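You operate a simulated robot arm through the tools that you are given. There is no shell and no other tool. Be economical: measure what you need, move in short steps, check, and stop when the job is done.

The job below is to be done with a simulated robot arm. You get a single attempt, and the scene is never put back.

JOB
Put the 17 mm socket from the top of the wooden work bench on top of the medium piston and the 10 mm socket on top of the large yellow box. Press the washer start button three times. Take the white carton and put it on the cream top of the brown dash. Put one of the white spark plugs from the top of the teal-legged table on the blue tape roll. Take the black coil that says "3" from the top of the grey-legged table and put it on the shelf of the maroon stand of the black bench engine. Press the red hazard button to switch it off. The order is free. Set down upright: white carton, black coil.

The check looks at the end state, three seconds after you hand in, the way a careful person would. Anything else that was tipped, shoved, dropped, spilled or broken makes it a failure.

ROBOT AND FRAMES
A 6-joint arm with a two-finger gripper on a trunk, on a base that drives. Base frame: it is fixed to the floor where the robot stands at the start and does not move with it; the origin is under the middle of the robot, x ahead of it, y to its left, z up. Units: cm, rad, N and s.
With the tool pointing down near the work surface it reaches from about 18 to 46 cm from the robot's upright axis, wherever it stands. Its first joint turns from -2.007 to 2.007 rad. Places, roughly: black coil [-375, -500, 75]; blue tape roll (6x6x3 cm) [-640, -490, 80]; cream top of the brown dash (50x16 cm) [-500, -90, 104]; large yellow box [75, -25, 100]; medium piston [50, 75, 100]; red hazard button [-330, -650, 80]; shelf of the maroon stand of the black bench engin [-456, -318, 70]; socket [50, 25, 75]; washer start button [-650, 210, 90]; white carton [-775, -175, 100]; white spark plug (3x3x8 cm) [-690, -500, 80]. Payload 2.1 kg.
Tool frame: the origin (TCP) lies between the finger pads and is the grasp point; the fingertips stand 2 cm ahead of it; z points along the fingers, y is the line along which they close. Largest opening 10 cm; the body of the gripper starts 6.3 cm behind the TCP.
Orientation is told as [roll, pitch, yaw] about the base's x, y, z axes, in that order, counted from this pose: with the fingers straight down and closing along the base's y, the tool's x points along the base's -x, its y along +y and its z along -z.

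CONTROLS
- The arm moves only by the tool send_rows. Its argument "deltas" is a list of rows, each a list of 3 entries, a list of its own where there are three numbers: the shift along the tool's x, y, z in mm, then the turn, a rotation vector about the tool's x, y, z in rad, then the gripper command, from -1 (fully open) to 1 (shut), values between in proportion. In form: [[[x, y, z], [wx, wy, wz], grip], ...]. A call has 1 to 20 rows; each row shifts and turns the commanded pose from where the row before left it, along the tool's axes as they then stand. A row lasts 0.2 s, in which the tool goes at most 5 cm and 0.15 rad; a call with a longer step from one row to the next is refused whole, and so is a gripper value outside its range. A pose out of reach is approached as far as the arm can. The call stops where the force on the tool passes 40 N (or 10 N more than at its start, if that is more) or the arm is blocked; 0.2 s more then pass. The fingers move at their own pace (about 15.3 cm/s each) and stop on an object; they squeeze with about 38 N. The grip force told is the motor's: it shows also when the fingers shut on nothing. Time passes only in rows, and 0.2 s behind the last, so rows that do not move let the fingers close. The reply holds the time, the measured pose of the TCP, the force on the tool along the base axes, the opening and the grip force, in the units named above and with some noise, with the torque about the TCP (base axes, N m) and any sound that the robot's microphone picked up.
- Cameras (640 x 400 px; columns grow to the right, rows downward): "scene" is now at [0.57, 15.09, 159.75]; the picture's right is [0.20, -0.98, 0.00], its down [-0.85, -0.17, -0.49] and it looks along [0.48, 0.10, -0.87] (base axes); focal length 280 px, centre (320, 200). "wrist" rides on the gripper at [7, -1.9, -9.9] in the tool frame; the picture's right is [0.26, 0.97, 0.00], its down [-0.75, 0.20, -0.63] and it looks along [-0.61, 0.16, 0.78] (tool axes); focal length 230 px, centre (320, 200). There is no depth. A picture from a camera that has moved, and an enlarged one, comes with that camera's place and axes in the base frame and with its lens.
- grab_frame(camera): a new picture of that camera. The clock stands still meanwhile.
- move_column(by): slides the trunk up (or, below 0, down) by that many cm; the arm and the scene camera ride with it, the base frame stays. It gives what a move gives, with no picture.
- base_move(legs): drives the robot by 1 to 6 legs, each [ahead, turn to the left] in cm and rad, along the robot's own axes; the way and the turn of a leg run together, so that a leg with both is an arc; at most 150 cm and 3.142 rad a leg. The arm and the cameras ride along, it lands a little off, and it stops where it bumps. It gives what a move gives.
- aim_head(pan, tilt): turns the head with the scene camera to pan (to the left, within 2.705 rad either way) and tilt (down, from -0.506 to 1.204), counted from straight ahead of the robot. It gives what a move gives.
- zoom(camera, box): a new picture of the part [left, top, right, bottom] of that camera's present view, enlarged. The clock stands still meanwhile.
- sign_off(): hands the job in; it is judged then, once.

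Go step by step. Nothing tells you exact positions but the pictures and the camera data: compare them with the known pose of the tool, close in by small moves and look again before you grip or let go. The budget is 186 turns and 148 pictures, counting those below and the enlarged ones. Unless the task says otherwise, let go and move clear before handing in.

The tools are called after "Call:" as name(argument=value, ...) on one line, values as JSON. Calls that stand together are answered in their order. send_rows: Moves the arm, as the interface text tells. Its arguments: {"type":"object","properties":{"deltas":{"type":"array"}},"required":["deltas"]} The other tools are called the same way: move_column (by) slides the trunk up or down; base_move (legs) drives the base; aim_head (pan, tilt) turns the head that bears the scene camera; grab_frame (camera) takes a picture; zoom (camera, box) takes an enlarged picture of a part of a camera's view; sign_off () hands the job in.

At the start:

```text
clock: 0.0
tool_pos: [18.07, 21.71, 114.0]
orientation: [-0.001, 0.0, 0.0]
force: [0.3, 0.9, -0.4]
ft_torque: [0.01, -0.03, -0.04]
opening: 9.97
grasp_force: 0.0
trunk travel left (down, up): [-82.5, 16.5]
robot x, y, heading: [0.18, 0.12, 0.004]
head pan, tilt: [0.195, 1.058]
```

scene: 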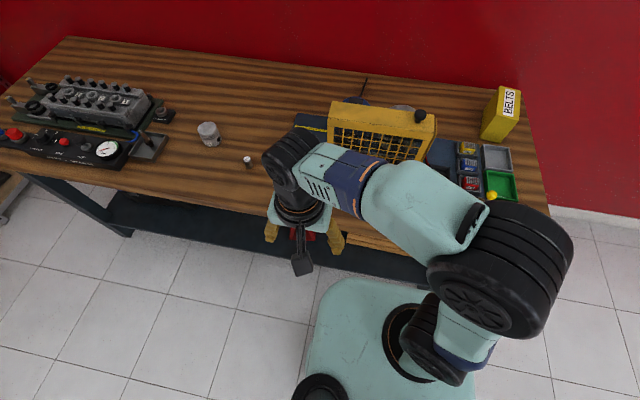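
wrist: 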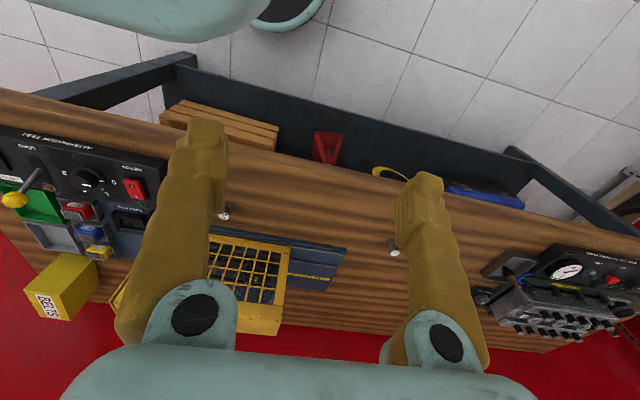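

I see the work bench with the yellow box labelled BELTS, a piston and small sockets, and I'll look closer at both views first.

Call:
zoom(camera="scene", box=[160, 80, 320, 180])

Call:
zoom(camera="wrist", box=[200, 180, 420, 320])

Call:
zoom(camera="scene", box=[0, 50, 180, 180])

```text
4.00 times, centred on (240, 130) of scene
camera zoom: at [0.57, 15.09, 159.75], right [0.2, -0.98, 0.0], down [-0.85, -0.17, -0.49], along [0.48, 0.1, -0.87], focal length 1119 px, centre (640, 480)
```

zoom: 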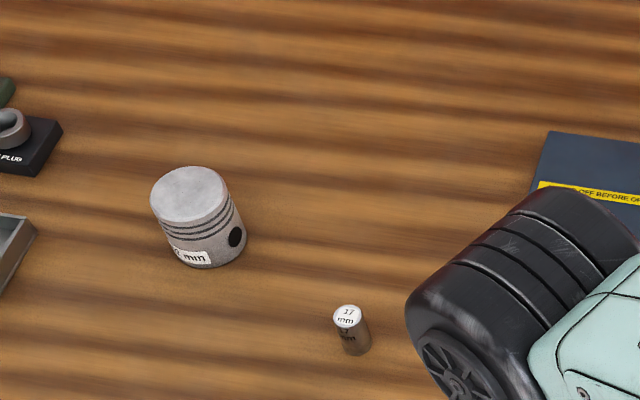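

```text
2.86 times, centred on (310, 250) of wrist
camera zoom: at [11.13, 19.87, 124.03], right [-0.26, 0.97, 0.0], down [0.75, 0.2, 0.63], along [0.61, 0.16, -0.78], focal length 657 px, centre (349, 57)
```

zoom: 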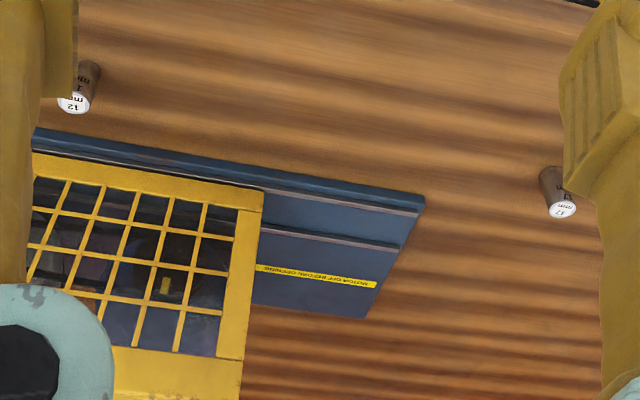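

```text
3.08 times, centred on (90, 115) of scene
camera zoom: at [0.57, 15.09, 159.75], right [0.2, -0.98, 0.0], down [-0.85, -0.17, -0.49], along [0.48, 0.1, -0.87], focal length 861 px, centre (1028, 462)
```

zoom: 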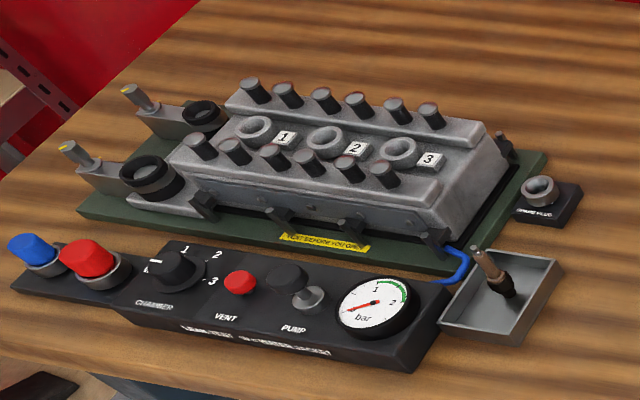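

The 17 mm socket stands near (48.6, 48, 90) and a piston near (56, 62). I'll look along the bench for the other pistons, sockets and boxes.

Call:
aim_head(pan=0.9, tilt=0.7)

Call:
grab_frame(camera="scene")

Call:
aim_head(pan=-0.5, tilt=0.8)

Call:
grab_frame(camera="scene")

```text
clock: 1.1
tool_pos: [18.25, 21.5, 113.99]
orientation: [0.001, -0.001, 0.0]
force: [0.1, -0.3, 0.2]
ft_torque: [-0.03, 0.0, -0.01]
opening: 10.01
grasp_force: 0.1
trunk travel left (down, up): [-82.5, 16.5]
robot x, y, heading: [0.41, -0.04, -0.001]
head pan, tilt: [0.901, 0.7]
```

```text
142 pictures are left
camera scene: at [-0.62, 20.45, 162.48], right [0.78, -0.62, 0.0], down [-0.4, -0.5, -0.76], along [0.48, 0.6, -0.64], focal length 280 px, centre (320, 200)
```

scene: 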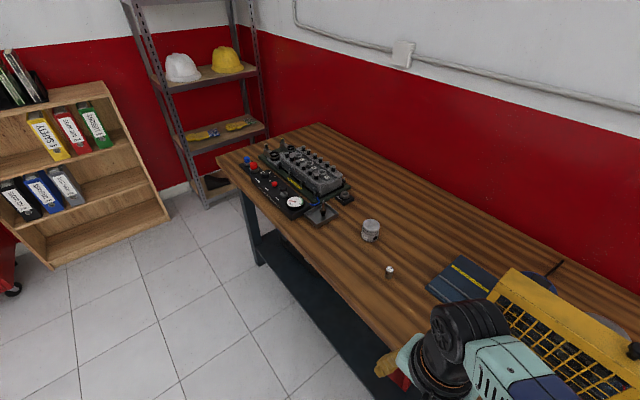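

```text
clock: 2.6
tool_pos: [18.0, 21.57, 114.01]
orientation: [-0.001, 0.001, -0.001]
force: [0.4, -0.2, -0.1]
ft_torque: [-0.03, 0.01, 0.01]
opening: 10.01
grasp_force: 0.1
trunk travel left (down, up): [-82.5, 16.5]
robot x, y, heading: [0.12, 0.02, 0.0]
head pan, tilt: [-0.499, 0.799]
```

```text
141 pictures are left
camera scene: at [1.18, 9.95, 161.66], right [-0.48, -0.88, 0.0], down [-0.63, 0.34, -0.7], along [0.61, -0.33, -0.72], focal length 280 px, centre (320, 200)
```

scene: 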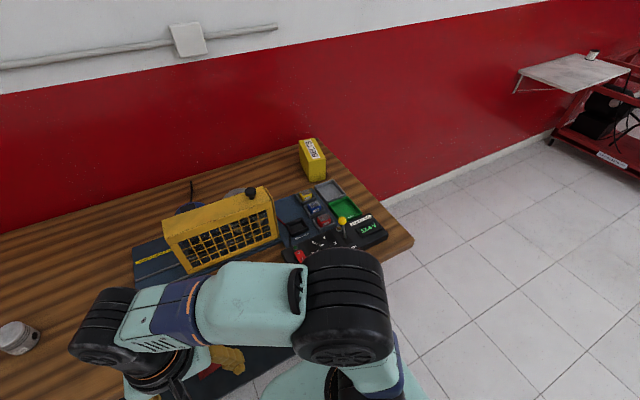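

Only one piston and the BELTS box are clearly visible so far, and the arm may be hiding the rest. I'll move the arm right and look with the wrist camera.

Call:
send_rows(deltas=[[[-25, -40, 0], [0, 0, 0], -1], [[-25, -40, 0], [0, 0, 0], -1], [[-25, -40, 0], [0, 0, 0], -1], [[-25, -40, -20], [0, 0, 0], -1], [[0, -40, -20], [0, 0, 0], -1]])

Call:
grab_frame(camera="wrist")

Call:
aim_head(pan=0.2, tilt=0.9)

Call:
grab_frame(camera="scene")

```text
refused: row 4 steps farther than a row can; nothing moved
```

```text
140 pictures are left
camera wrist: at [11.13, 19.87, 124.03], right [-0.26, 0.97, 0.0], down [0.75, 0.2, 0.63], along [0.61, 0.16, -0.78], focal length 230 px, centre (320, 200)
```

wrist: 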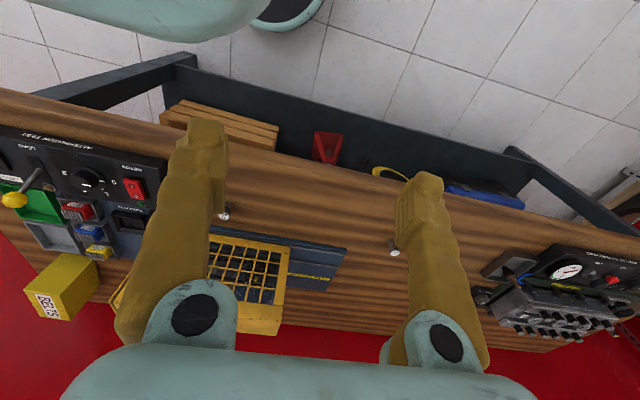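

```text
clock: 3.7
tool_pos: [18.14, 21.68, 114.0]
orientation: [0.0, 0.0, -0.001]
force: [0.3, 0.2, 0.0]
ft_torque: [-0.03, 0.01, 0.04]
opening: 10.04
grasp_force: 0.0
trunk travel left (down, up): [-82.5, 16.5]
robot x, y, heading: [0.14, 0.01, -0.001]
head pan, tilt: [0.201, 0.901]
```

```text
139 pictures are left
camera scene: at [1.49, 15.28, 160.87], right [0.2, -0.98, 0.0], down [-0.77, -0.16, -0.62], along [0.61, 0.12, -0.78], focal length 280 px, centre (320, 200)
```

scene: 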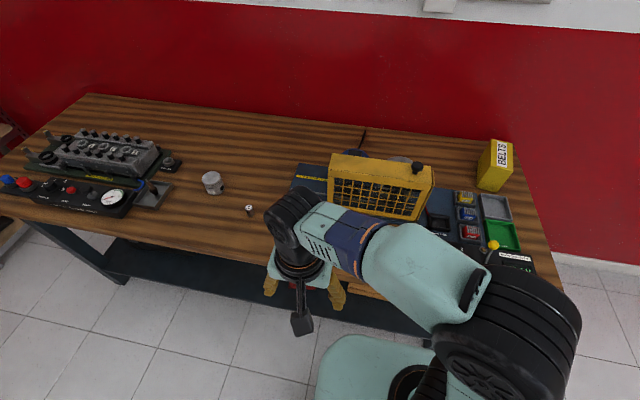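

I'll redo that move with shorter steps.

Call:
send_rows(deltas=[[[-25, -40, 0], [0, 0, 0], -1], [[-25, -40, 0], [0, 0, 0], -1], [[-25, -40, 0], [0, 0, 0], -1], [[-20, -40, -20], [0, 0, 0], -1], [[0, -40, -20], [0, 0, 0], -1]])

Call:
grab_frame(camera="wrist")

Call:
grab_frame(camera="scene")

```text
clock: 4.9
tool_pos: [27.66, 1.65, 117.95]
orientation: [0.003, 0.001, 0.0]
force: [0.2, 0.1, 0.1]
ft_torque: [0.06, -0.01, -0.02]
opening: 10.0
grasp_force: 0.1
trunk travel left (down, up): [-82.5, 16.5]
robot x, y, heading: [-0.07, 0.48, -0.002]
head pan, tilt: [0.201, 0.901]
```

```text
138 pictures are left
camera wrist: at [20.62, -0.14, 127.93], right [-0.26, 0.97, 0.0], down [0.75, 0.2, 0.63], along [0.61, 0.16, -0.78], focal length 230 px, centre (320, 200)
```

wrist: 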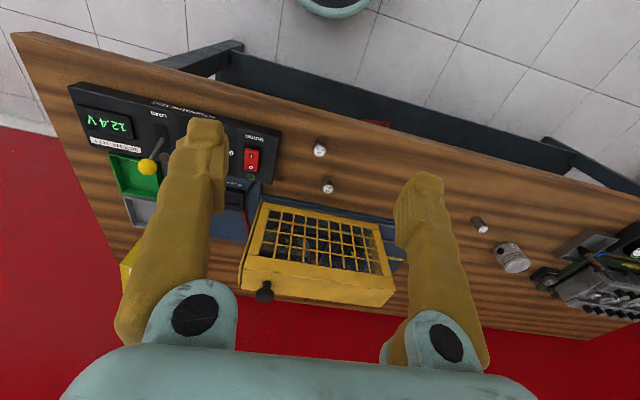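

```text
137 pictures are left
camera scene: at [1.39, 15.13, 160.88], right [0.2, -0.98, 0.0], down [-0.77, -0.16, -0.62], along [0.61, 0.12, -0.78], focal length 280 px, centre (320, 200)
```

scene: 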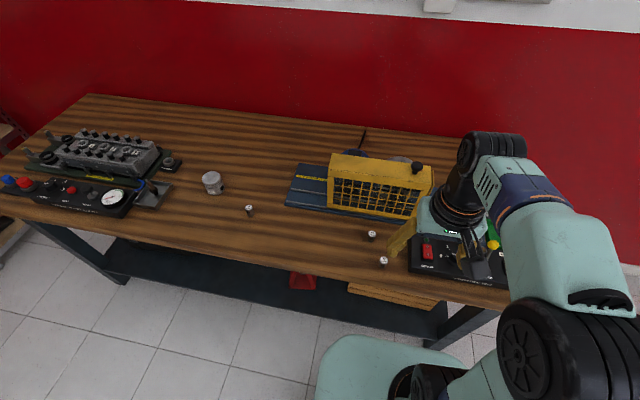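

Call:
zoom(camera="scene", box=[340, 200, 420, 280])

Call:
zoom(camera="wrist", box=[280, 120, 360, 210])

Call:
zoom(camera="scene", box=[180, 150, 280, 220])

Call:
zoom(camera="wrist", box=[460, 200, 560, 290])

```text
5.00 times, centred on (380, 240) of scene
camera zoom: at [1.39, 15.13, 160.88], right [0.2, -0.98, 0.0], down [-0.77, -0.16, -0.62], along [0.61, 0.12, -0.78], focal length 1399 px, centre (20, 0)
```

zoom: 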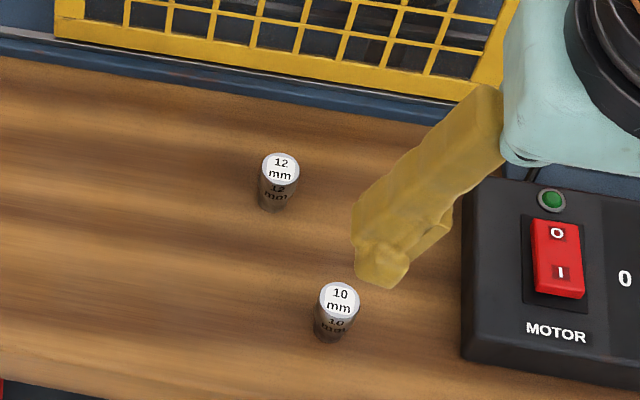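

```text
4.44 times, centred on (320, 165) of wrist
camera zoom: at [20.62, -0.14, 127.93], right [-0.26, 0.97, 0.0], down [0.75, 0.2, 0.63], along [0.61, 0.16, -0.78], focal length 1022 px, centre (320, 356)
```

zoom: 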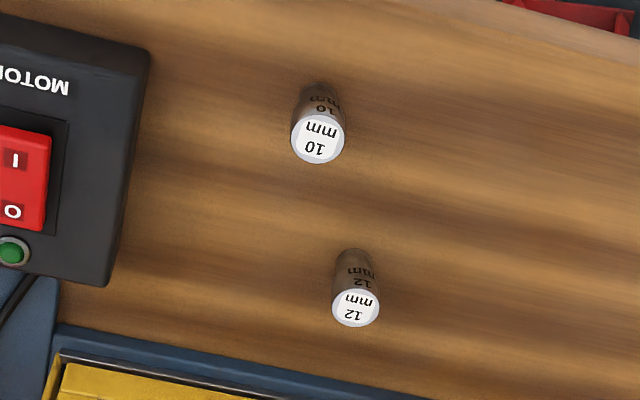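

```text
5.71 times, centred on (230, 185) of scene
camera zoom: at [1.39, 15.13, 160.88], right [0.2, -0.98, 0.0], down [-0.77, -0.16, -0.62], along [0.61, 0.12, -0.78], focal length 1598 px, centre (834, 286)
```

zoom: 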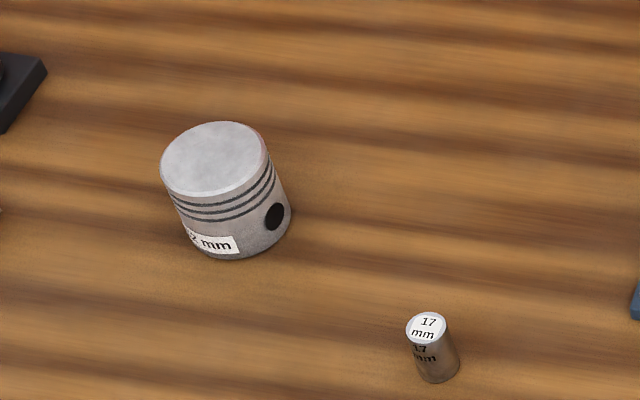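

```text
4.44 times, centred on (510, 245) of wrist
camera zoom: at [20.62, -0.14, 127.93], right [-0.26, 0.97, 0.0], down [0.75, 0.2, 0.63], along [0.61, 0.16, -0.78], focal length 1022 px, centre (-524, 0)
```

zoom: 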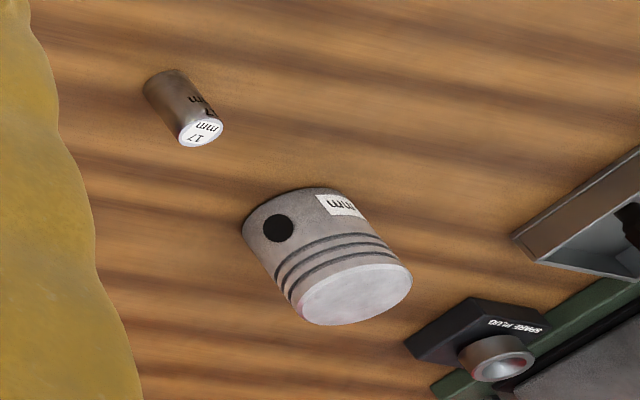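

The 10 mm socket top is at about (38.9, 4.5, 90.6) on a table top near 87. I'll hover above it.

Call:
send_rows(deltas=[[[-30, 8, 20], [0, 0, 0], 0], [[-30, 8, 20], [0, 0, 0], 0], [[-30, 8, 30], [0, 0, 0], 0], [[-22, 4, 40], [0, 0, 0], 0], [[0, 0, 40], [0, 0, 0], 0], [[0, 0, 20], [0, 0, 0], 0], [[0, 0, 0], [0, 0, 0], 0]])

Call:
grab_frame(camera="wrist")

Call:
zoom(camera="scene", box=[320, 180, 480, 300])

```text
clock: 6.5
tool_pos: [38.98, 4.52, 100.96]
orientation: [0.0, -0.001, -0.001]
force: [-0.2, 0.6, -0.1]
ft_torque: [0.03, 0.01, 0.02]
opening: 5.02
grasp_force: 0.1
trunk travel left (down, up): [-82.5, 16.5]
robot x, y, heading: [0.11, 0.13, -0.002]
head pan, tilt: [0.201, 0.901]
```

```text
132 pictures are left
camera wrist: at [31.93, 2.81, 110.97], right [-0.26, 0.97, 0.0], down [0.75, 0.2, 0.63], along [0.61, 0.16, -0.78], focal length 230 px, centre (320, 200)
```

wrist: 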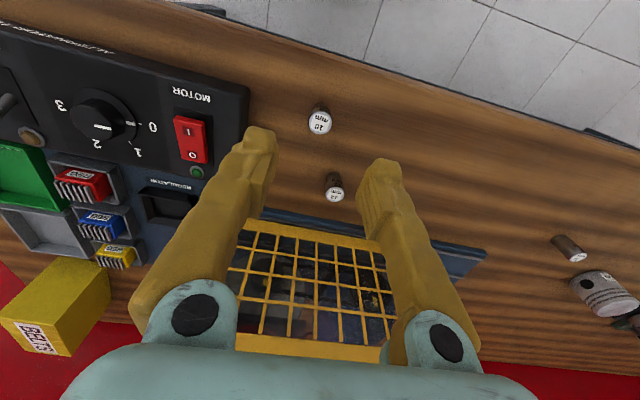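

```text
3.33 times, centred on (400, 240) of scene
camera zoom: at [1.49, 15.29, 160.87], right [0.2, -0.98, 0.0], down [-0.77, -0.16, -0.62], along [0.61, 0.12, -0.78], focal length 932 px, centre (53, 67)
```

zoom: 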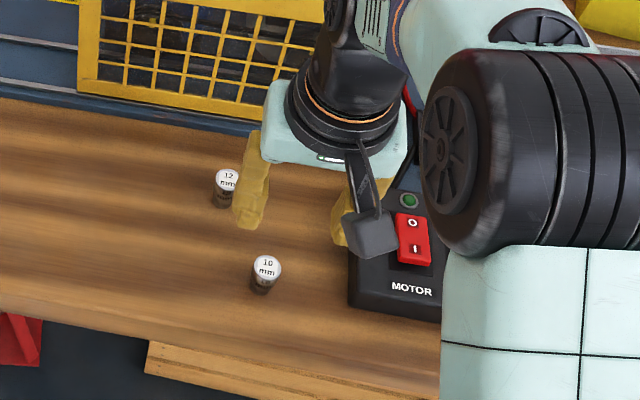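

The estimate is confirmed at about (39.1, 4.6). I'll descend and grip.

Call:
send_rows(deltas=[[[-1, 1, 40], [0, 0, 0], 0], [[0, 0, 40], [0, 0, 0], 0], [[0, 0, 20], [0, 0, 0], 0], [[0, 0, 12], [0, 0, 0], 0], [[0, 0, 0], [0, 0, 0], 0]])

Call:
zoom(camera="scene", box=[320, 180, 480, 300])

```text
clock: 7.7
tool_pos: [38.94, 4.64, 89.79]
orientation: [0.001, 0.002, 0.0]
force: [-0.5, 0.5, -0.3]
ft_torque: [-0.03, 0.03, 0.02]
opening: 4.99
grasp_force: 0.0
trunk travel left (down, up): [-82.5, 16.5]
robot x, y, heading: [0.17, 0.28, 0.006]
head pan, tilt: [0.201, 0.901]
```

```text
3.33 times, centred on (400, 240) of scene
camera zoom: at [1.48, 15.29, 160.87], right [0.2, -0.98, 0.0], down [-0.77, -0.16, -0.62], along [0.61, 0.12, -0.78], focal length 932 px, centre (53, 67)
```

zoom: 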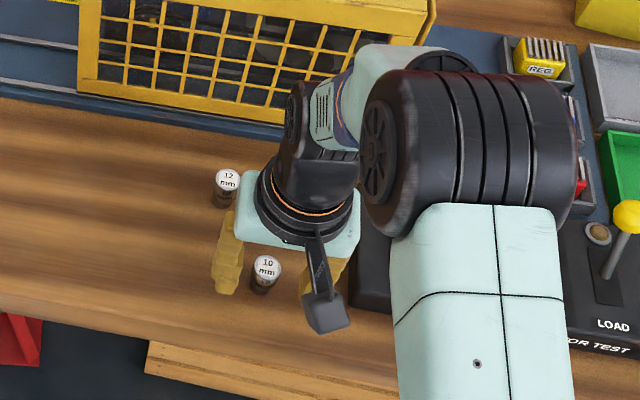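

Call:
send_rows(deltas=[[[0, 0, 0], [0, 0, 0], 0.5], [[0, 0, 0], [0, 0, 0], 0.8], [[0, 0, 0], [0, 0, 0], 1], [[0, 0, 0], [0, 0, 0], 1], [[0, 0, -30], [0, 0, 0], 1], [[0, 0, -40], [0, 0, 0], 1], [[0, 0, -40], [0, 0, 0], 1], [[0, 0, -40], [0, 0, 0], 1], [[0, 0, -40], [0, 0, 0], 1]])

Call:
grab_frame(camera="wrist")

Call:
grab_frame(camera="scene")

```text
clock: 9.7
tool_pos: [38.6, 4.47, 108.75]
orientation: [0.0, 0.0, 0.0]
force: [-0.5, 0.7, -0.4]
ft_torque: [-0.01, -0.01, -0.03]
opening: 2.07
grasp_force: 38.3
trunk travel left (down, up): [-82.5, 16.5]
robot x, y, heading: [-0.12, -0.07, -0.001]
head pan, tilt: [0.201, 0.901]
```

```text
129 pictures are left
camera wrist: at [31.61, 2.74, 118.86], right [-0.26, 0.97, 0.0], down [0.75, 0.2, 0.63], along [0.61, 0.16, -0.78], focal length 230 px, centre (320, 200)
```

wrist: 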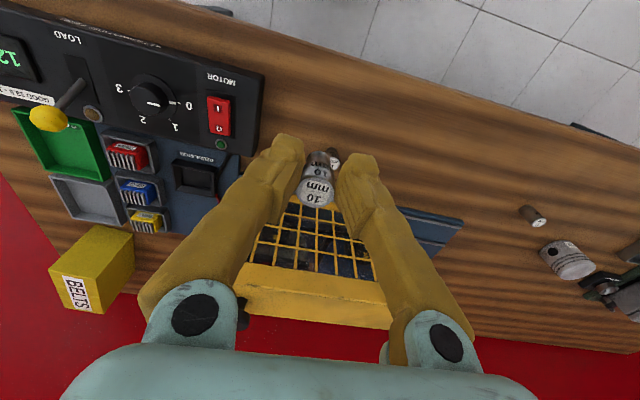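

```text
128 pictures are left
camera scene: at [1.4, 15.28, 160.87], right [0.2, -0.98, 0.0], down [-0.77, -0.16, -0.62], along [0.61, 0.12, -0.78], focal length 280 px, centre (320, 200)
```

scene: 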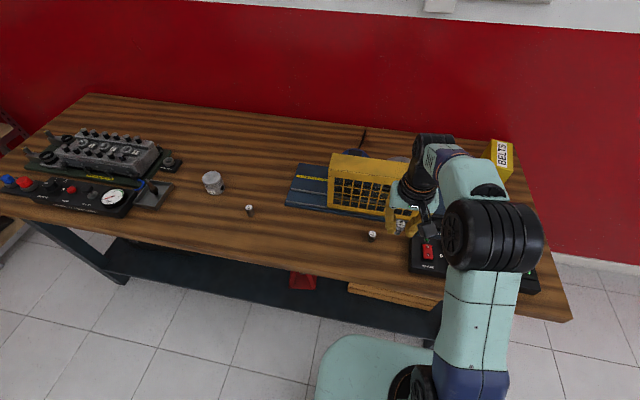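

The 10 mm socket is held. I'll look closely at the BELTS box to place it.

Call:
zoom(camera="wrist", box=[30, 210, 150, 330])

Call:
aim_head(pan=-0.5, tilt=0.8)

Call:
zoom(camera="scene", box=[260, 110, 400, 230])

Call:
grab_frame(camera="scene")

```text
3.33 times, centred on (90, 270) of wrist
camera zoom: at [31.61, 2.74, 118.86], right [-0.26, 0.97, 0.0], down [0.75, 0.2, 0.63], along [0.61, 0.16, -0.78], focal length 767 px, centre (1087, -33)
```

zoom: 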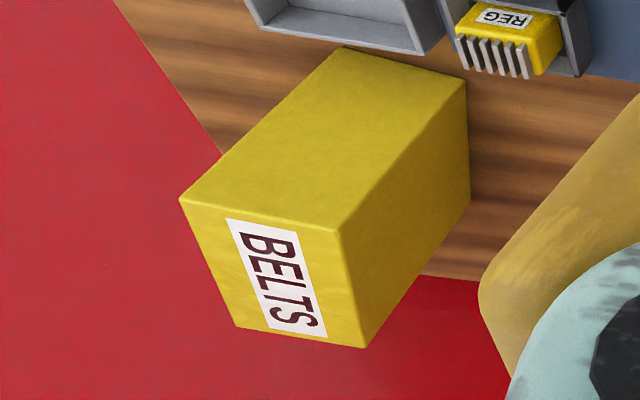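

```text
clock: 10.7
tool_pos: [38.7, 4.5, 108.65]
orientation: [0.0, 0.0, 0.0]
force: [-0.2, 0.0, -0.6]
ft_torque: [-0.01, -0.01, 0.0]
opening: 2.06
grasp_force: 38.2
trunk travel left (down, up): [-82.5, 16.5]
robot x, y, heading: [-0.1, 0.08, -0.006]
head pan, tilt: [-0.499, 0.799]
```

```text
3.33 times, centred on (330, 170) of scene
camera zoom: at [1.19, 9.94, 161.66], right [-0.48, -0.88, 0.0], down [-0.63, 0.34, -0.7], along [0.61, -0.33, -0.72], focal length 932 px, centre (287, 300)
```

zoom: 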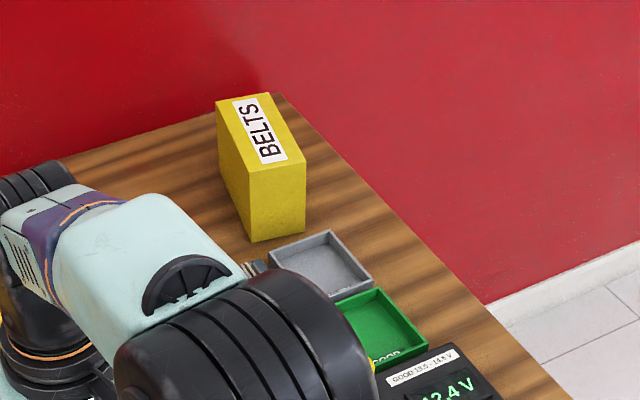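

```text
125 pictures are left
camera scene: at [1.19, 9.94, 161.66], right [-0.48, -0.88, 0.0], down [-0.63, 0.34, -0.7], along [0.61, -0.33, -0.72], focal length 280 px, centre (320, 200)
```

scene: 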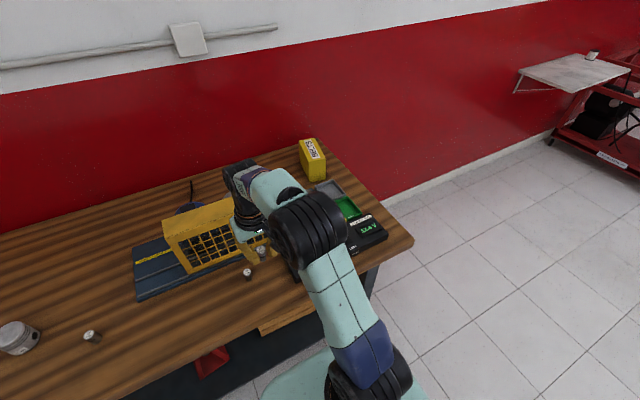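

The box top spans about x 75–89, y -25 to -35, at z 97. I'll check how the base stands relative to the bench to plan the drive.

Call:
aim_head(pan=0.6, tilt=1.2)

Call:
grab_frame(camera="scene")

Call:
aim_head(pan=-1.2, tilt=1.0)

Call:
grab_frame(camera="scene")

```text
clock: 12.1
tool_pos: [38.59, 4.52, 108.69]
orientation: [-0.001, -0.001, -0.001]
force: [0.0, 0.1, -0.2]
ft_torque: [0.03, 0.06, -0.01]
opening: 2.04
grasp_force: 38.1
trunk travel left (down, up): [-82.5, 16.5]
robot x, y, heading: [-0.05, -0.01, -0.001]
head pan, tilt: [0.6, 1.201]
```

```text
124 pictures are left
camera scene: at [-1.27, 16.94, 158.89], right [0.56, -0.83, 0.0], down [-0.77, -0.53, -0.36], along [0.3, 0.2, -0.93], focal length 280 px, centre (320, 200)
```

scene: 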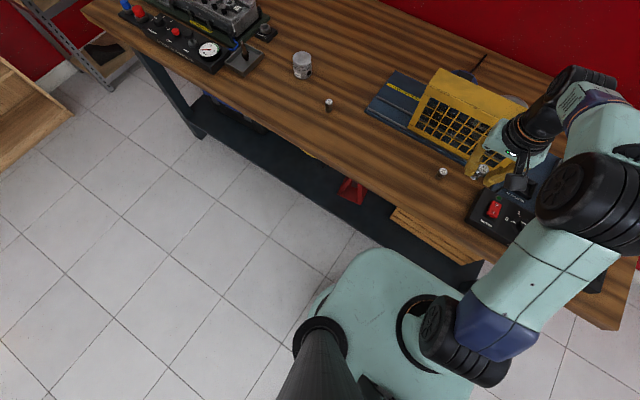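

```text
clock: 13.9
tool_pos: [38.76, 4.49, 108.76]
orientation: [0.0, 0.0, 0.002]
force: [-0.5, -0.2, -0.2]
ft_torque: [0.02, 0.04, 0.01]
opening: 2.01
grasp_force: 37.8
trunk travel left (down, up): [-82.5, 16.5]
robot x, y, heading: [-0.1, -0.21, 0.002]
head pan, tilt: [-1.201, 1.0]
```

```text
123 pictures are left
camera scene: at [-3.36, 7.3, 160.14], right [-0.93, -0.36, 0.0], down [-0.3, 0.78, -0.54], along [0.2, -0.5, -0.84], focal length 280 px, centre (320, 200)
```

scene: 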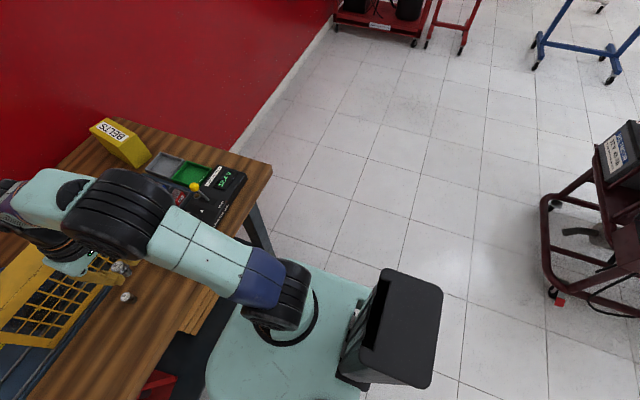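

The robot will drive round to the right end of the bench to reach the box. I'll retract and raise the arm first, then drive in steps.

Call:
send_rows(deltas=[[[20, 0, -40], [0, 0, 0], 1], [[40, 0, -20], [0, 0, 0], 1], [[45, 0, 0], [0, 0, 0], 1], [[45, 0, 0], [0, 0, 0], 1], [[10, 0, 0], [0, 0, 0], 1]])

Call:
base_move(legs=[[-25, 0], [0, -1.571], [75, 0], [0, 1.571], [60, 0]])

Call:
aim_head(pan=0.6, tilt=0.9)

Call:
grab_frame(camera="scene")

```text
clock: 15.1
tool_pos: [22.92, 4.38, 114.85]
orientation: [0.001, -0.002, 0.0]
force: [0.3, -0.4, -0.5]
ft_torque: [0.01, 0.04, 0.02]
opening: 1.97
grasp_force: 37.7
trunk travel left (down, up): [-82.5, 16.5]
robot x, y, heading: [0.32, -0.28, -0.001]
head pan, tilt: [-1.201, 1.0]
```

```text
clock: 31.1
tool_pos: [58.55, -72.78, 114.72]
orientation: [-0.001, 0.001, -0.031]
force: [0.7, 0.4, -0.7]
ft_torque: [0.01, 0.03, 0.01]
opening: 1.76
grasp_force: 38.3
trunk travel left (down, up): [-82.5, 16.5]
robot x, y, heading: [35.92, -76.53, -0.029]
head pan, tilt: [-1.201, 1.0]
```

```text
clock: 32.9
tool_pos: [58.78, -72.78, 114.78]
orientation: [0.001, 0.001, -0.03]
force: [0.4, 0.6, -0.7]
ft_torque: [0.03, 0.02, -0.05]
opening: 1.72
grasp_force: 38.1
trunk travel left (down, up): [-82.5, 16.5]
robot x, y, heading: [35.88, -76.29, -0.025]
head pan, tilt: [0.6, 0.901]
```

```text
122 pictures are left
camera scene: at [36.61, -58.51, 160.87], right [0.54, -0.84, 0.0], down [-0.66, -0.42, -0.62], along [0.52, 0.34, -0.78], focal length 280 px, centre (320, 200)
```

scene: 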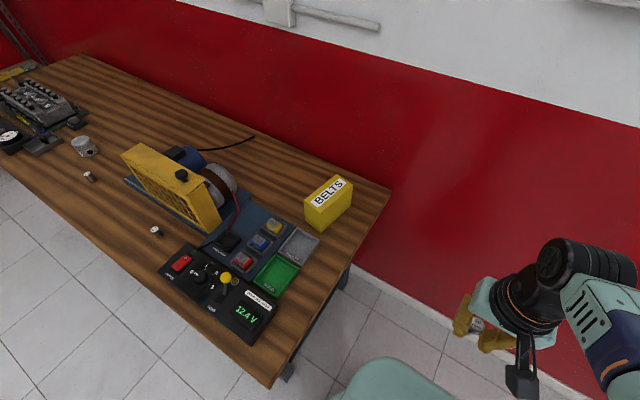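

The opening is slowly shrinking, so I'll check whether the socket slips.

Call:
grab_frame(camera="wrist")

Call:
zoom(camera="scene", box=[440, 260, 560, 360])

```text
121 pictures are left
camera wrist: at [51.68, -74.31, 124.79], right [-0.23, 0.97, 0.0], down [0.76, 0.18, 0.63], along [0.61, 0.14, -0.78], focal length 230 px, centre (320, 200)
```

wrist: 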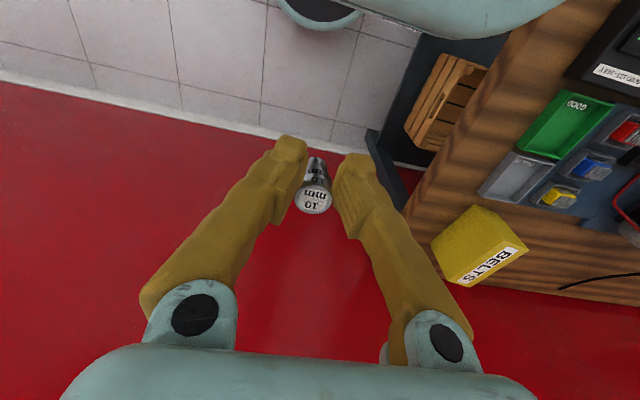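

```text
4.00 times, centred on (500, 310) of scene
camera zoom: at [36.61, -58.51, 160.87], right [0.54, -0.84, 0.0], down [-0.66, -0.42, -0.62], along [0.52, 0.34, -0.78], focal length 1119 px, centre (-400, -240)
```

zoom: 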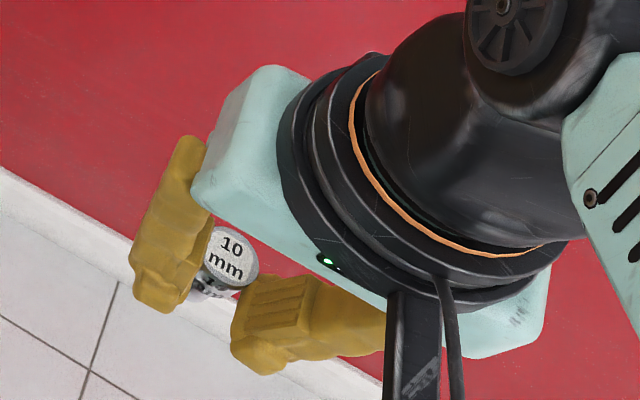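

The socket is gripped near the finger edge and is creeping out. I'll set it down promptly on the free wood strip at the bench's right end, near (62, -41), and regrip it centrally.

Call:
send_rows(deltas=[[[-3, 40, 0], [0, 0, 0], 1], [[-3, 45, 5], [0, 0, 0], 1], [[-3, 45, 10], [0, 0, 0], 1], [[-3, 45, 10], [0, 0, 0], 1], [[-3, 45, 10], [0, 0, 0], 1], [[-3, 45, 10], [0, 0, 0], 1], [[-3, 45, 15], [0, 0, 0], 1], [[-2, 8, 40], [0, 0, 0], 1], [[0, 0, 45], [0, 0, 0], 1], [[0, 0, 40], [0, 0, 0], 1]])

Call:
grab_frame(camera="wrist")

Call:
grab_frame(camera="scene")

```text
clock: 35.1
tool_pos: [61.67, -40.89, 96.48]
orientation: [-0.002, 0.0, -0.03]
force: [0.1, 0.7, -0.9]
ft_torque: [-0.03, 0.05, 0.0]
opening: 1.63
grasp_force: 38.6
trunk travel left (down, up): [-82.5, 16.5]
robot x, y, heading: [35.55, -76.86, -0.033]
head pan, tilt: [0.6, 0.901]
```

```text
119 pictures are left
camera wrist: at [54.79, -42.44, 106.44], right [-0.23, 0.97, 0.0], down [0.76, 0.18, 0.63], along [0.61, 0.14, -0.78], focal length 230 px, centre (320, 200)
```

wrist: 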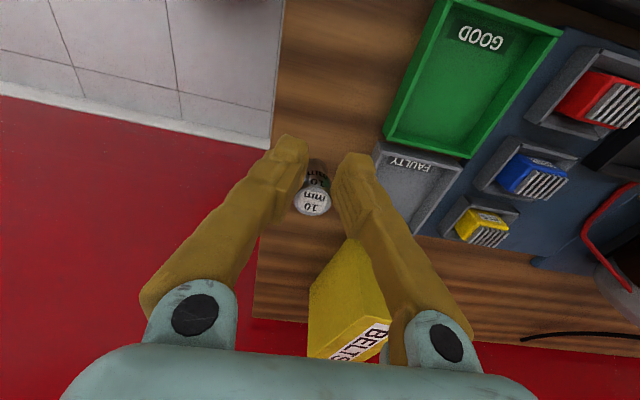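

```text
118 pictures are left
camera scene: at [36.67, -58.33, 160.85], right [0.54, -0.84, 0.0], down [-0.66, -0.42, -0.62], along [0.52, 0.33, -0.78], focal length 280 px, centre (320, 200)
```

scene: 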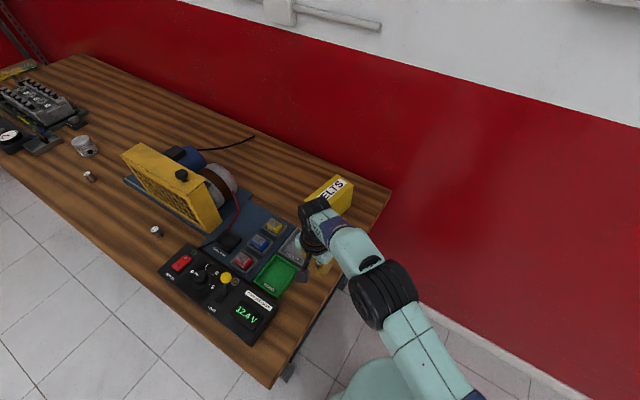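

The spot below is free wood. I'll lower gently.

Call:
send_rows(deltas=[[[0, 0, 30], [0, 0, 0], 1], [[0, 0, 20], [0, 0, 0], 1], [[0, 0, 10], [0, 0, 0], 1], [[0, 0, 0], [0, 0, 0], 1]])

Call:
zoom(camera="wrist", box=[260, 120, 400, 240])

```text
clock: 36.1
tool_pos: [61.56, -41.03, 90.38]
orientation: [0.0, 0.001, -0.029]
force: [-0.3, 0.4, -0.1]
ft_torque: [0.01, -0.03, -0.01]
opening: 0.03
grasp_force: 29.5
trunk travel left (down, up): [-82.5, 16.5]
robot x, y, heading: [35.64, -76.81, -0.033]
head pan, tilt: [0.6, 0.901]
```

```text
3.33 times, centred on (330, 180) of wrist
camera zoom: at [54.66, -42.58, 100.41], right [-0.23, 0.97, 0.0], down [0.76, 0.18, 0.63], along [0.61, 0.14, -0.78], focal length 767 px, centre (287, 267)
```

zoom: 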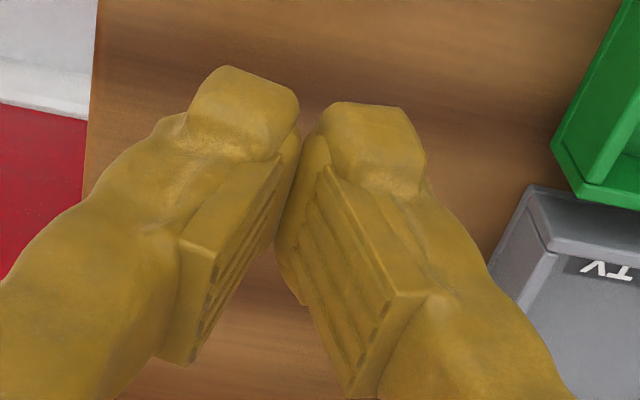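

The socket popped out at the end. I'll lift and look for it.

Call:
send_rows(deltas=[[[0, 0, -40], [0, 0, 0], 0], [[0, 0, -40], [0, 0, 0], 0], [[0, -45, -10], [0, 0, 0], 0], [[0, -45, 0], [0, 0, 0], 0], [[0, -45, 0], [0, 0, 0], 0]])

Call:
grab_frame(camera="wrist")

Call:
zoom(camera="scene", box=[220, 180, 420, 305])

```text
clock: 37.3
tool_pos: [61.33, -54.79, 99.34]
orientation: [0.002, -0.004, -0.03]
force: [-0.5, -0.3, 0.0]
ft_torque: [0.03, 0.01, 0.01]
opening: 5.02
grasp_force: 0.1
trunk travel left (down, up): [-82.5, 16.5]
robot x, y, heading: [35.64, -76.5, -0.028]
head pan, tilt: [0.6, 0.901]
```

```text
116 pictures are left
camera wrist: at [54.27, -56.29, 109.39], right [-0.23, 0.97, 0.0], down [0.76, 0.18, 0.63], along [0.61, 0.15, -0.78], focal length 230 px, centre (320, 200)
```

wrist: 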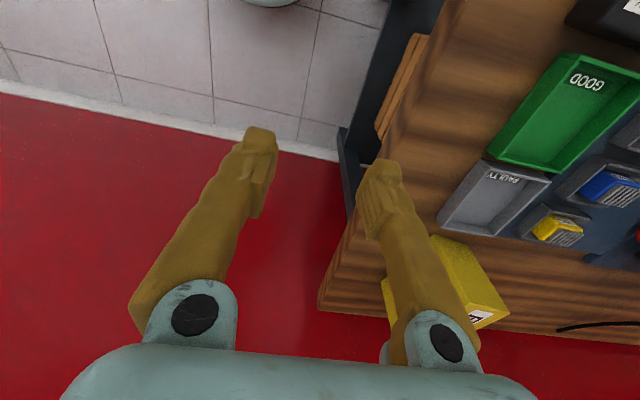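

```text
3.20 times, centred on (320, 242) of scene
camera zoom: at [36.56, -58.67, 160.89], right [0.54, -0.84, 0.0], down [-0.66, -0.42, -0.62], along [0.52, 0.34, -0.78], focal length 895 px, centre (320, 64)
```

zoom: 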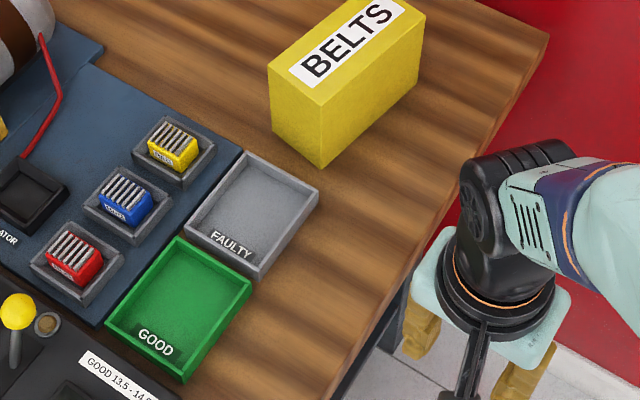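

It's not on this part of the bench, so I'll search the floor and the bench.

Call:
aim_head(pan=0.9, tilt=1.2)

Call:
grab_frame(camera="scene")

Call:
aim_head(pan=1.5, tilt=0.9)

Call:
grab_frame(camera="scene")

Call:
aim_head(pan=-0.2, tilt=1.2)

Call:
grab_frame(camera="scene")

```text
clock: 38.1
tool_pos: [61.29, -54.52, 99.24]
orientation: [0.001, -0.002, -0.029]
force: [-0.2, -0.2, 0.2]
ft_torque: [-0.02, 0.0, 0.02]
opening: 5.0
grasp_force: 0.1
trunk travel left (down, up): [-82.5, 16.5]
robot x, y, heading: [35.59, -76.28, -0.028]
head pan, tilt: [0.901, 1.201]
```

```text
114 pictures are left
camera scene: at [33.85, -58.28, 158.88], right [0.76, -0.64, 0.0], down [-0.6, -0.71, -0.36], along [0.23, 0.28, -0.93], focal length 280 px, centre (320, 200)
```

scene: 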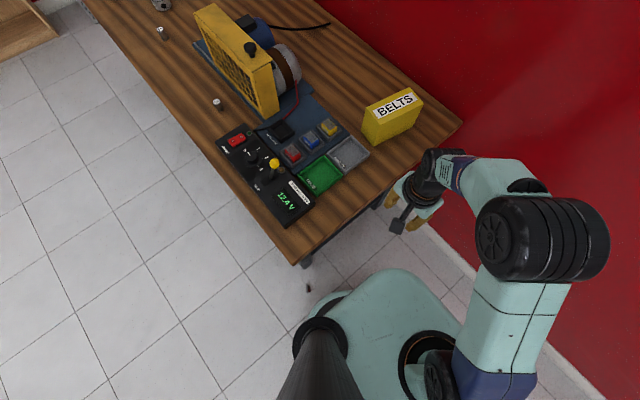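

```text
clock: 39.1
tool_pos: [61.25, -54.55, 99.24]
orientation: [-0.001, -0.001, -0.03]
force: [0.5, 0.9, 0.2]
ft_torque: [-0.01, 0.03, -0.02]
opening: 5.0
grasp_force: 0.0
trunk travel left (down, up): [-82.5, 16.5]
robot x, y, heading: [35.67, -76.06, -0.028]
head pan, tilt: [1.499, 0.901]
```

```text
113 pictures are left
camera scene: at [31.02, -55.06, 160.86], right [0.99, -0.1, 0.0], down [-0.08, -0.78, -0.62], along [0.06, 0.62, -0.78], focal length 280 px, centre (320, 200)
```

scene: 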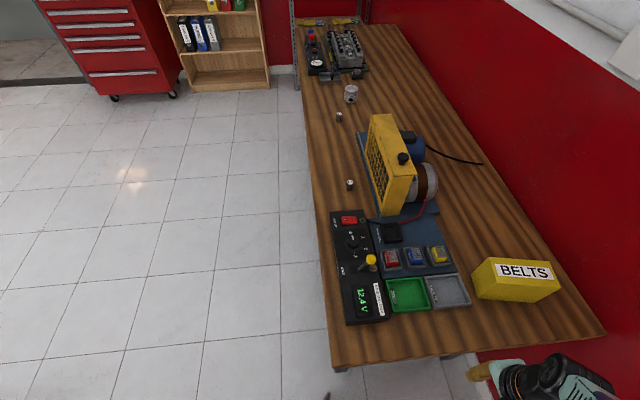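

```text
clock: 40.9
tool_pos: [61.29, -54.48, 99.33]
orientation: [0.0, 0.0, -0.029]
force: [0.3, 0.0, -0.4]
ft_torque: [0.0, 0.0, 0.03]
opening: 5.0
grasp_force: 0.1
trunk travel left (down, up): [-82.5, 16.5]
robot x, y, heading: [35.67, -76.35, -0.033]
head pan, tilt: [-0.201, 1.201]
```

```text
112 pictures are left
camera scene: at [35.69, -63.83, 158.88], right [-0.23, -0.97, 0.0], down [-0.91, 0.21, -0.36], along [0.35, -0.08, -0.93], focal length 280 px, centre (320, 200)
```

scene: 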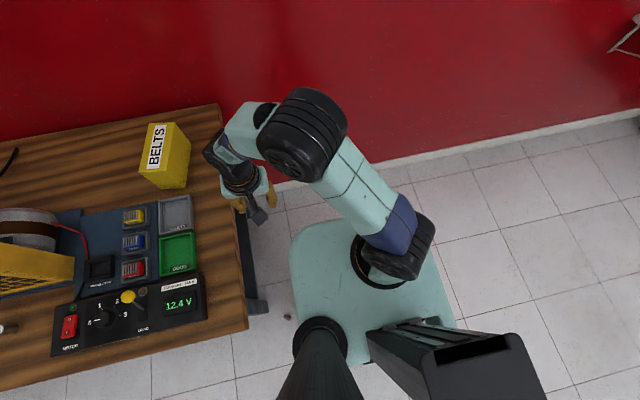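

The 10 mm socket lies on the floor near (35, -46), under the bench corner. I'll back off, lower the trunk and pick it up there.

Call:
send_rows(deltas=[[[0, -45, 0], [0, 0, 0], -0.3], [[0, -25, 0], [0, 0, 0], -0.3]])

Call:
base_move(legs=[[-32, 0]])

Call:
aim_head(pan=0.9, tilt=1.1)

Call:
grab_frame(camera="scene")

```text
clock: 41.5
tool_pos: [61.29, -61.5, 99.2]
orientation: [0.0, 0.001, -0.03]
force: [0.6, 0.1, 1.0]
ft_torque: [-0.03, 0.0, 0.01]
opening: 6.52
grasp_force: 0.0
trunk travel left (down, up): [-82.5, 16.5]
robot x, y, heading: [35.75, -76.18, -0.031]
head pan, tilt: [-0.201, 1.201]
```

```text
clock: 43.6
tool_pos: [28.5, -60.54, 99.2]
orientation: [-0.001, -0.001, -0.026]
force: [0.4, -0.5, -0.4]
ft_torque: [-0.01, 0.02, 0.0]
opening: 6.51
grasp_force: 0.1
trunk travel left (down, up): [-82.5, 16.5]
robot x, y, heading: [2.95, -76.1, -0.027]
head pan, tilt: [-0.201, 1.201]
```

```text
clock: 45.0
tool_pos: [28.5, -60.41, 99.14]
orientation: [0.0, 0.001, -0.024]
force: [0.6, -0.4, -0.7]
ft_torque: [-0.01, 0.04, 0.0]
opening: 6.5
grasp_force: 0.1
trunk travel left (down, up): [-82.5, 16.5]
robot x, y, heading: [2.87, -75.51, -0.022]
head pan, tilt: [0.901, 1.1]
```

```text
111 pictures are left
camera scene: at [1.45, -56.83, 159.48], right [0.77, -0.64, 0.0], down [-0.57, -0.68, -0.45], along [0.29, 0.35, -0.89], focal length 280 px, centre (320, 200)
```

scene: 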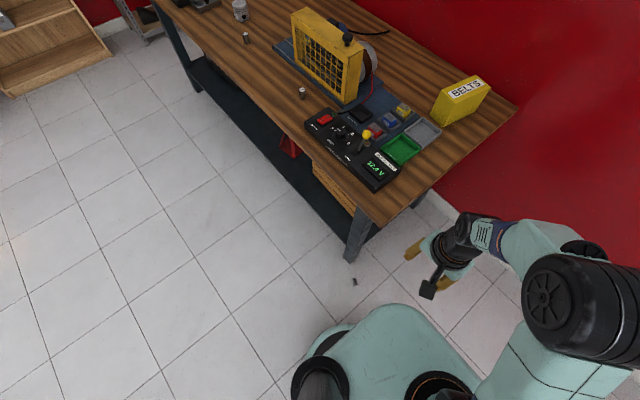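

Call:
move_column(by=-40)

Call:
grab_frame(camera="wrist")

Call:
grab_frame(camera="scene")

```text
clock: 48.8
tool_pos: [28.33, -60.45, 59.12]
orientation: [-0.001, -0.001, -0.026]
force: [-0.2, -0.5, 0.0]
ft_torque: [-0.01, -0.01, -0.01]
opening: 6.51
grasp_force: 0.1
trunk travel left (down, up): [-42.5, 56.5]
robot x, y, heading: [2.91, -75.69, -0.02]
head pan, tilt: [0.901, 1.1]
```

```text
110 pictures are left
camera wrist: at [21.41, -62.01, 69.2], right [-0.23, 0.97, 0.0], down [0.76, 0.18, 0.63], along [0.61, 0.15, -0.78], focal length 230 px, centre (320, 200)
```

wrist: 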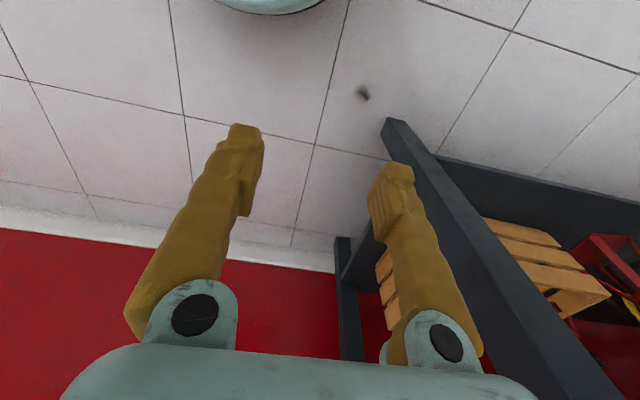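

```text
109 pictures are left
camera scene: at [1.44, -56.84, 119.48], right [0.77, -0.64, 0.0], down [-0.57, -0.68, -0.45], along [0.29, 0.35, -0.89], focal length 280 px, centre (320, 200)
```

scene: 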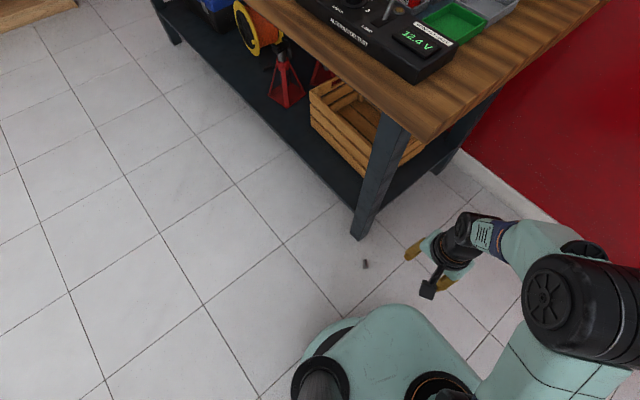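

Call:
move_column(by=-36)

Call:
send_rows(deltas=[[[-20, 40, 0], [0, 0, 0], -0.3], [[-25, 40, 0], [0, 0, 0], -0.3], [[-20, 40, 0], [0, 0, 0], -0.3], [[0, 20, 0], [0, 0, 0], -0.3], [[0, 0, 0], [0, 0, 0], -0.3]])

Call:
grab_frame(camera="wrist")

Call:
grab_frame(camera="scene")

```text
clock: 52.3
tool_pos: [28.43, -60.36, 23.24]
orientation: [0.0, 0.0, -0.028]
force: [0.2, -1.1, -0.4]
ft_torque: [-0.01, 0.01, 0.04]
opening: 6.48
grasp_force: 0.0
trunk travel left (down, up): [-6.5, 92.5]
robot x, y, heading: [2.58, -75.65, -0.024]
head pan, tilt: [0.901, 1.1]
```

```text
clock: 53.5
tool_pos: [35.04, -46.86, 22.87]
orientation: [-0.002, 0.001, -0.026]
force: [-0.5, 0.1, -0.1]
ft_torque: [0.03, -0.04, -0.01]
opening: 6.48
grasp_force: 0.1
trunk travel left (down, up): [-6.5, 92.5]
robot x, y, heading: [2.92, -75.1, -0.026]
head pan, tilt: [0.901, 1.1]
```

```text
108 pictures are left
camera wrist: at [28.11, -48.41, 33.02], right [-0.23, 0.97, 0.0], down [0.76, 0.18, 0.63], along [0.61, 0.15, -0.78], focal length 230 px, centre (320, 200)
```

wrist: 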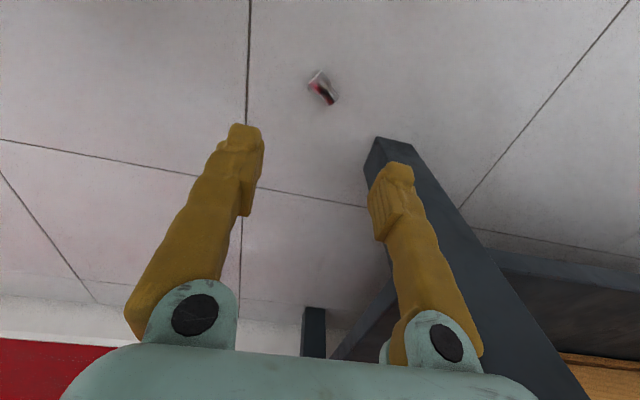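

```text
107 pictures are left
camera scene: at [1.44, -56.84, 83.48], right [0.77, -0.64, 0.0], down [-0.57, -0.68, -0.45], along [0.29, 0.35, -0.89], focal length 280 px, centre (320, 200)
```

scene: 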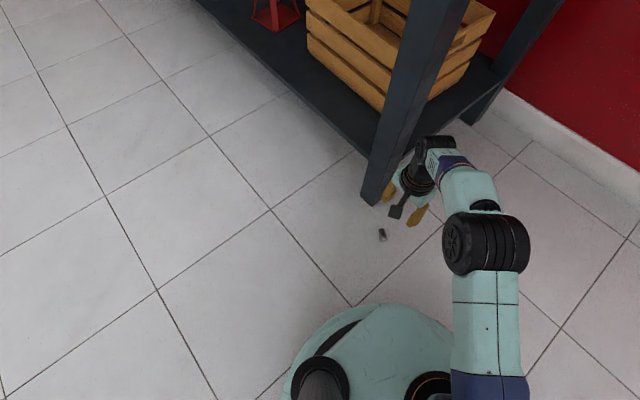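

The socket lies at about (35.4, -45.9). It looks tapered, which would explain the creep, so I'll zoom to see its profile.

Call:
zoom(camera="wrist", box=[296, 66, 348, 116])

Call:
zoom(camera="scene", box=[366, 218, 398, 250])

```text
8.00 times, centred on (322, 91) of wrist
camera zoom: at [28.11, -48.41, 33.02], right [-0.23, 0.97, 0.0], down [0.76, 0.18, 0.63], along [0.61, 0.15, -0.78], focal length 1841 px, centre (304, 1072)
```

zoom: 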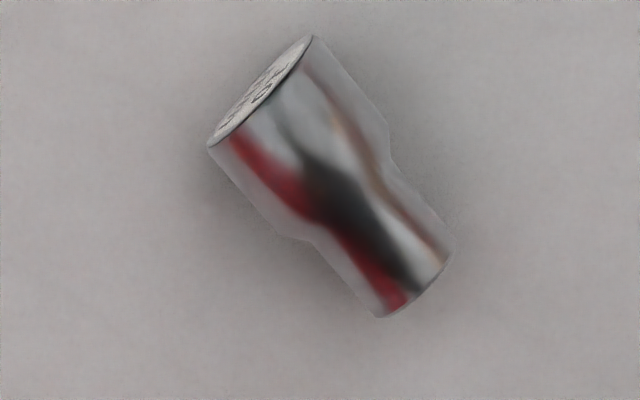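

```text
12.50 times, centred on (382, 234) of scene
camera zoom: at [1.44, -56.84, 83.48], right [0.77, -0.64, 0.0], down [-0.57, -0.68, -0.45], along [0.29, 0.35, -0.89], focal length 3497 px, centre (-455, -225)
```

zoom: 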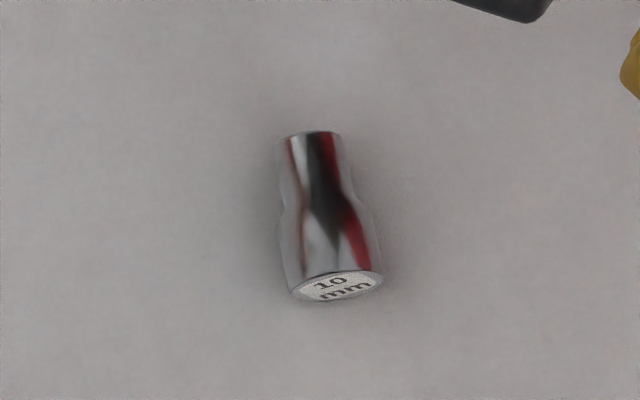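

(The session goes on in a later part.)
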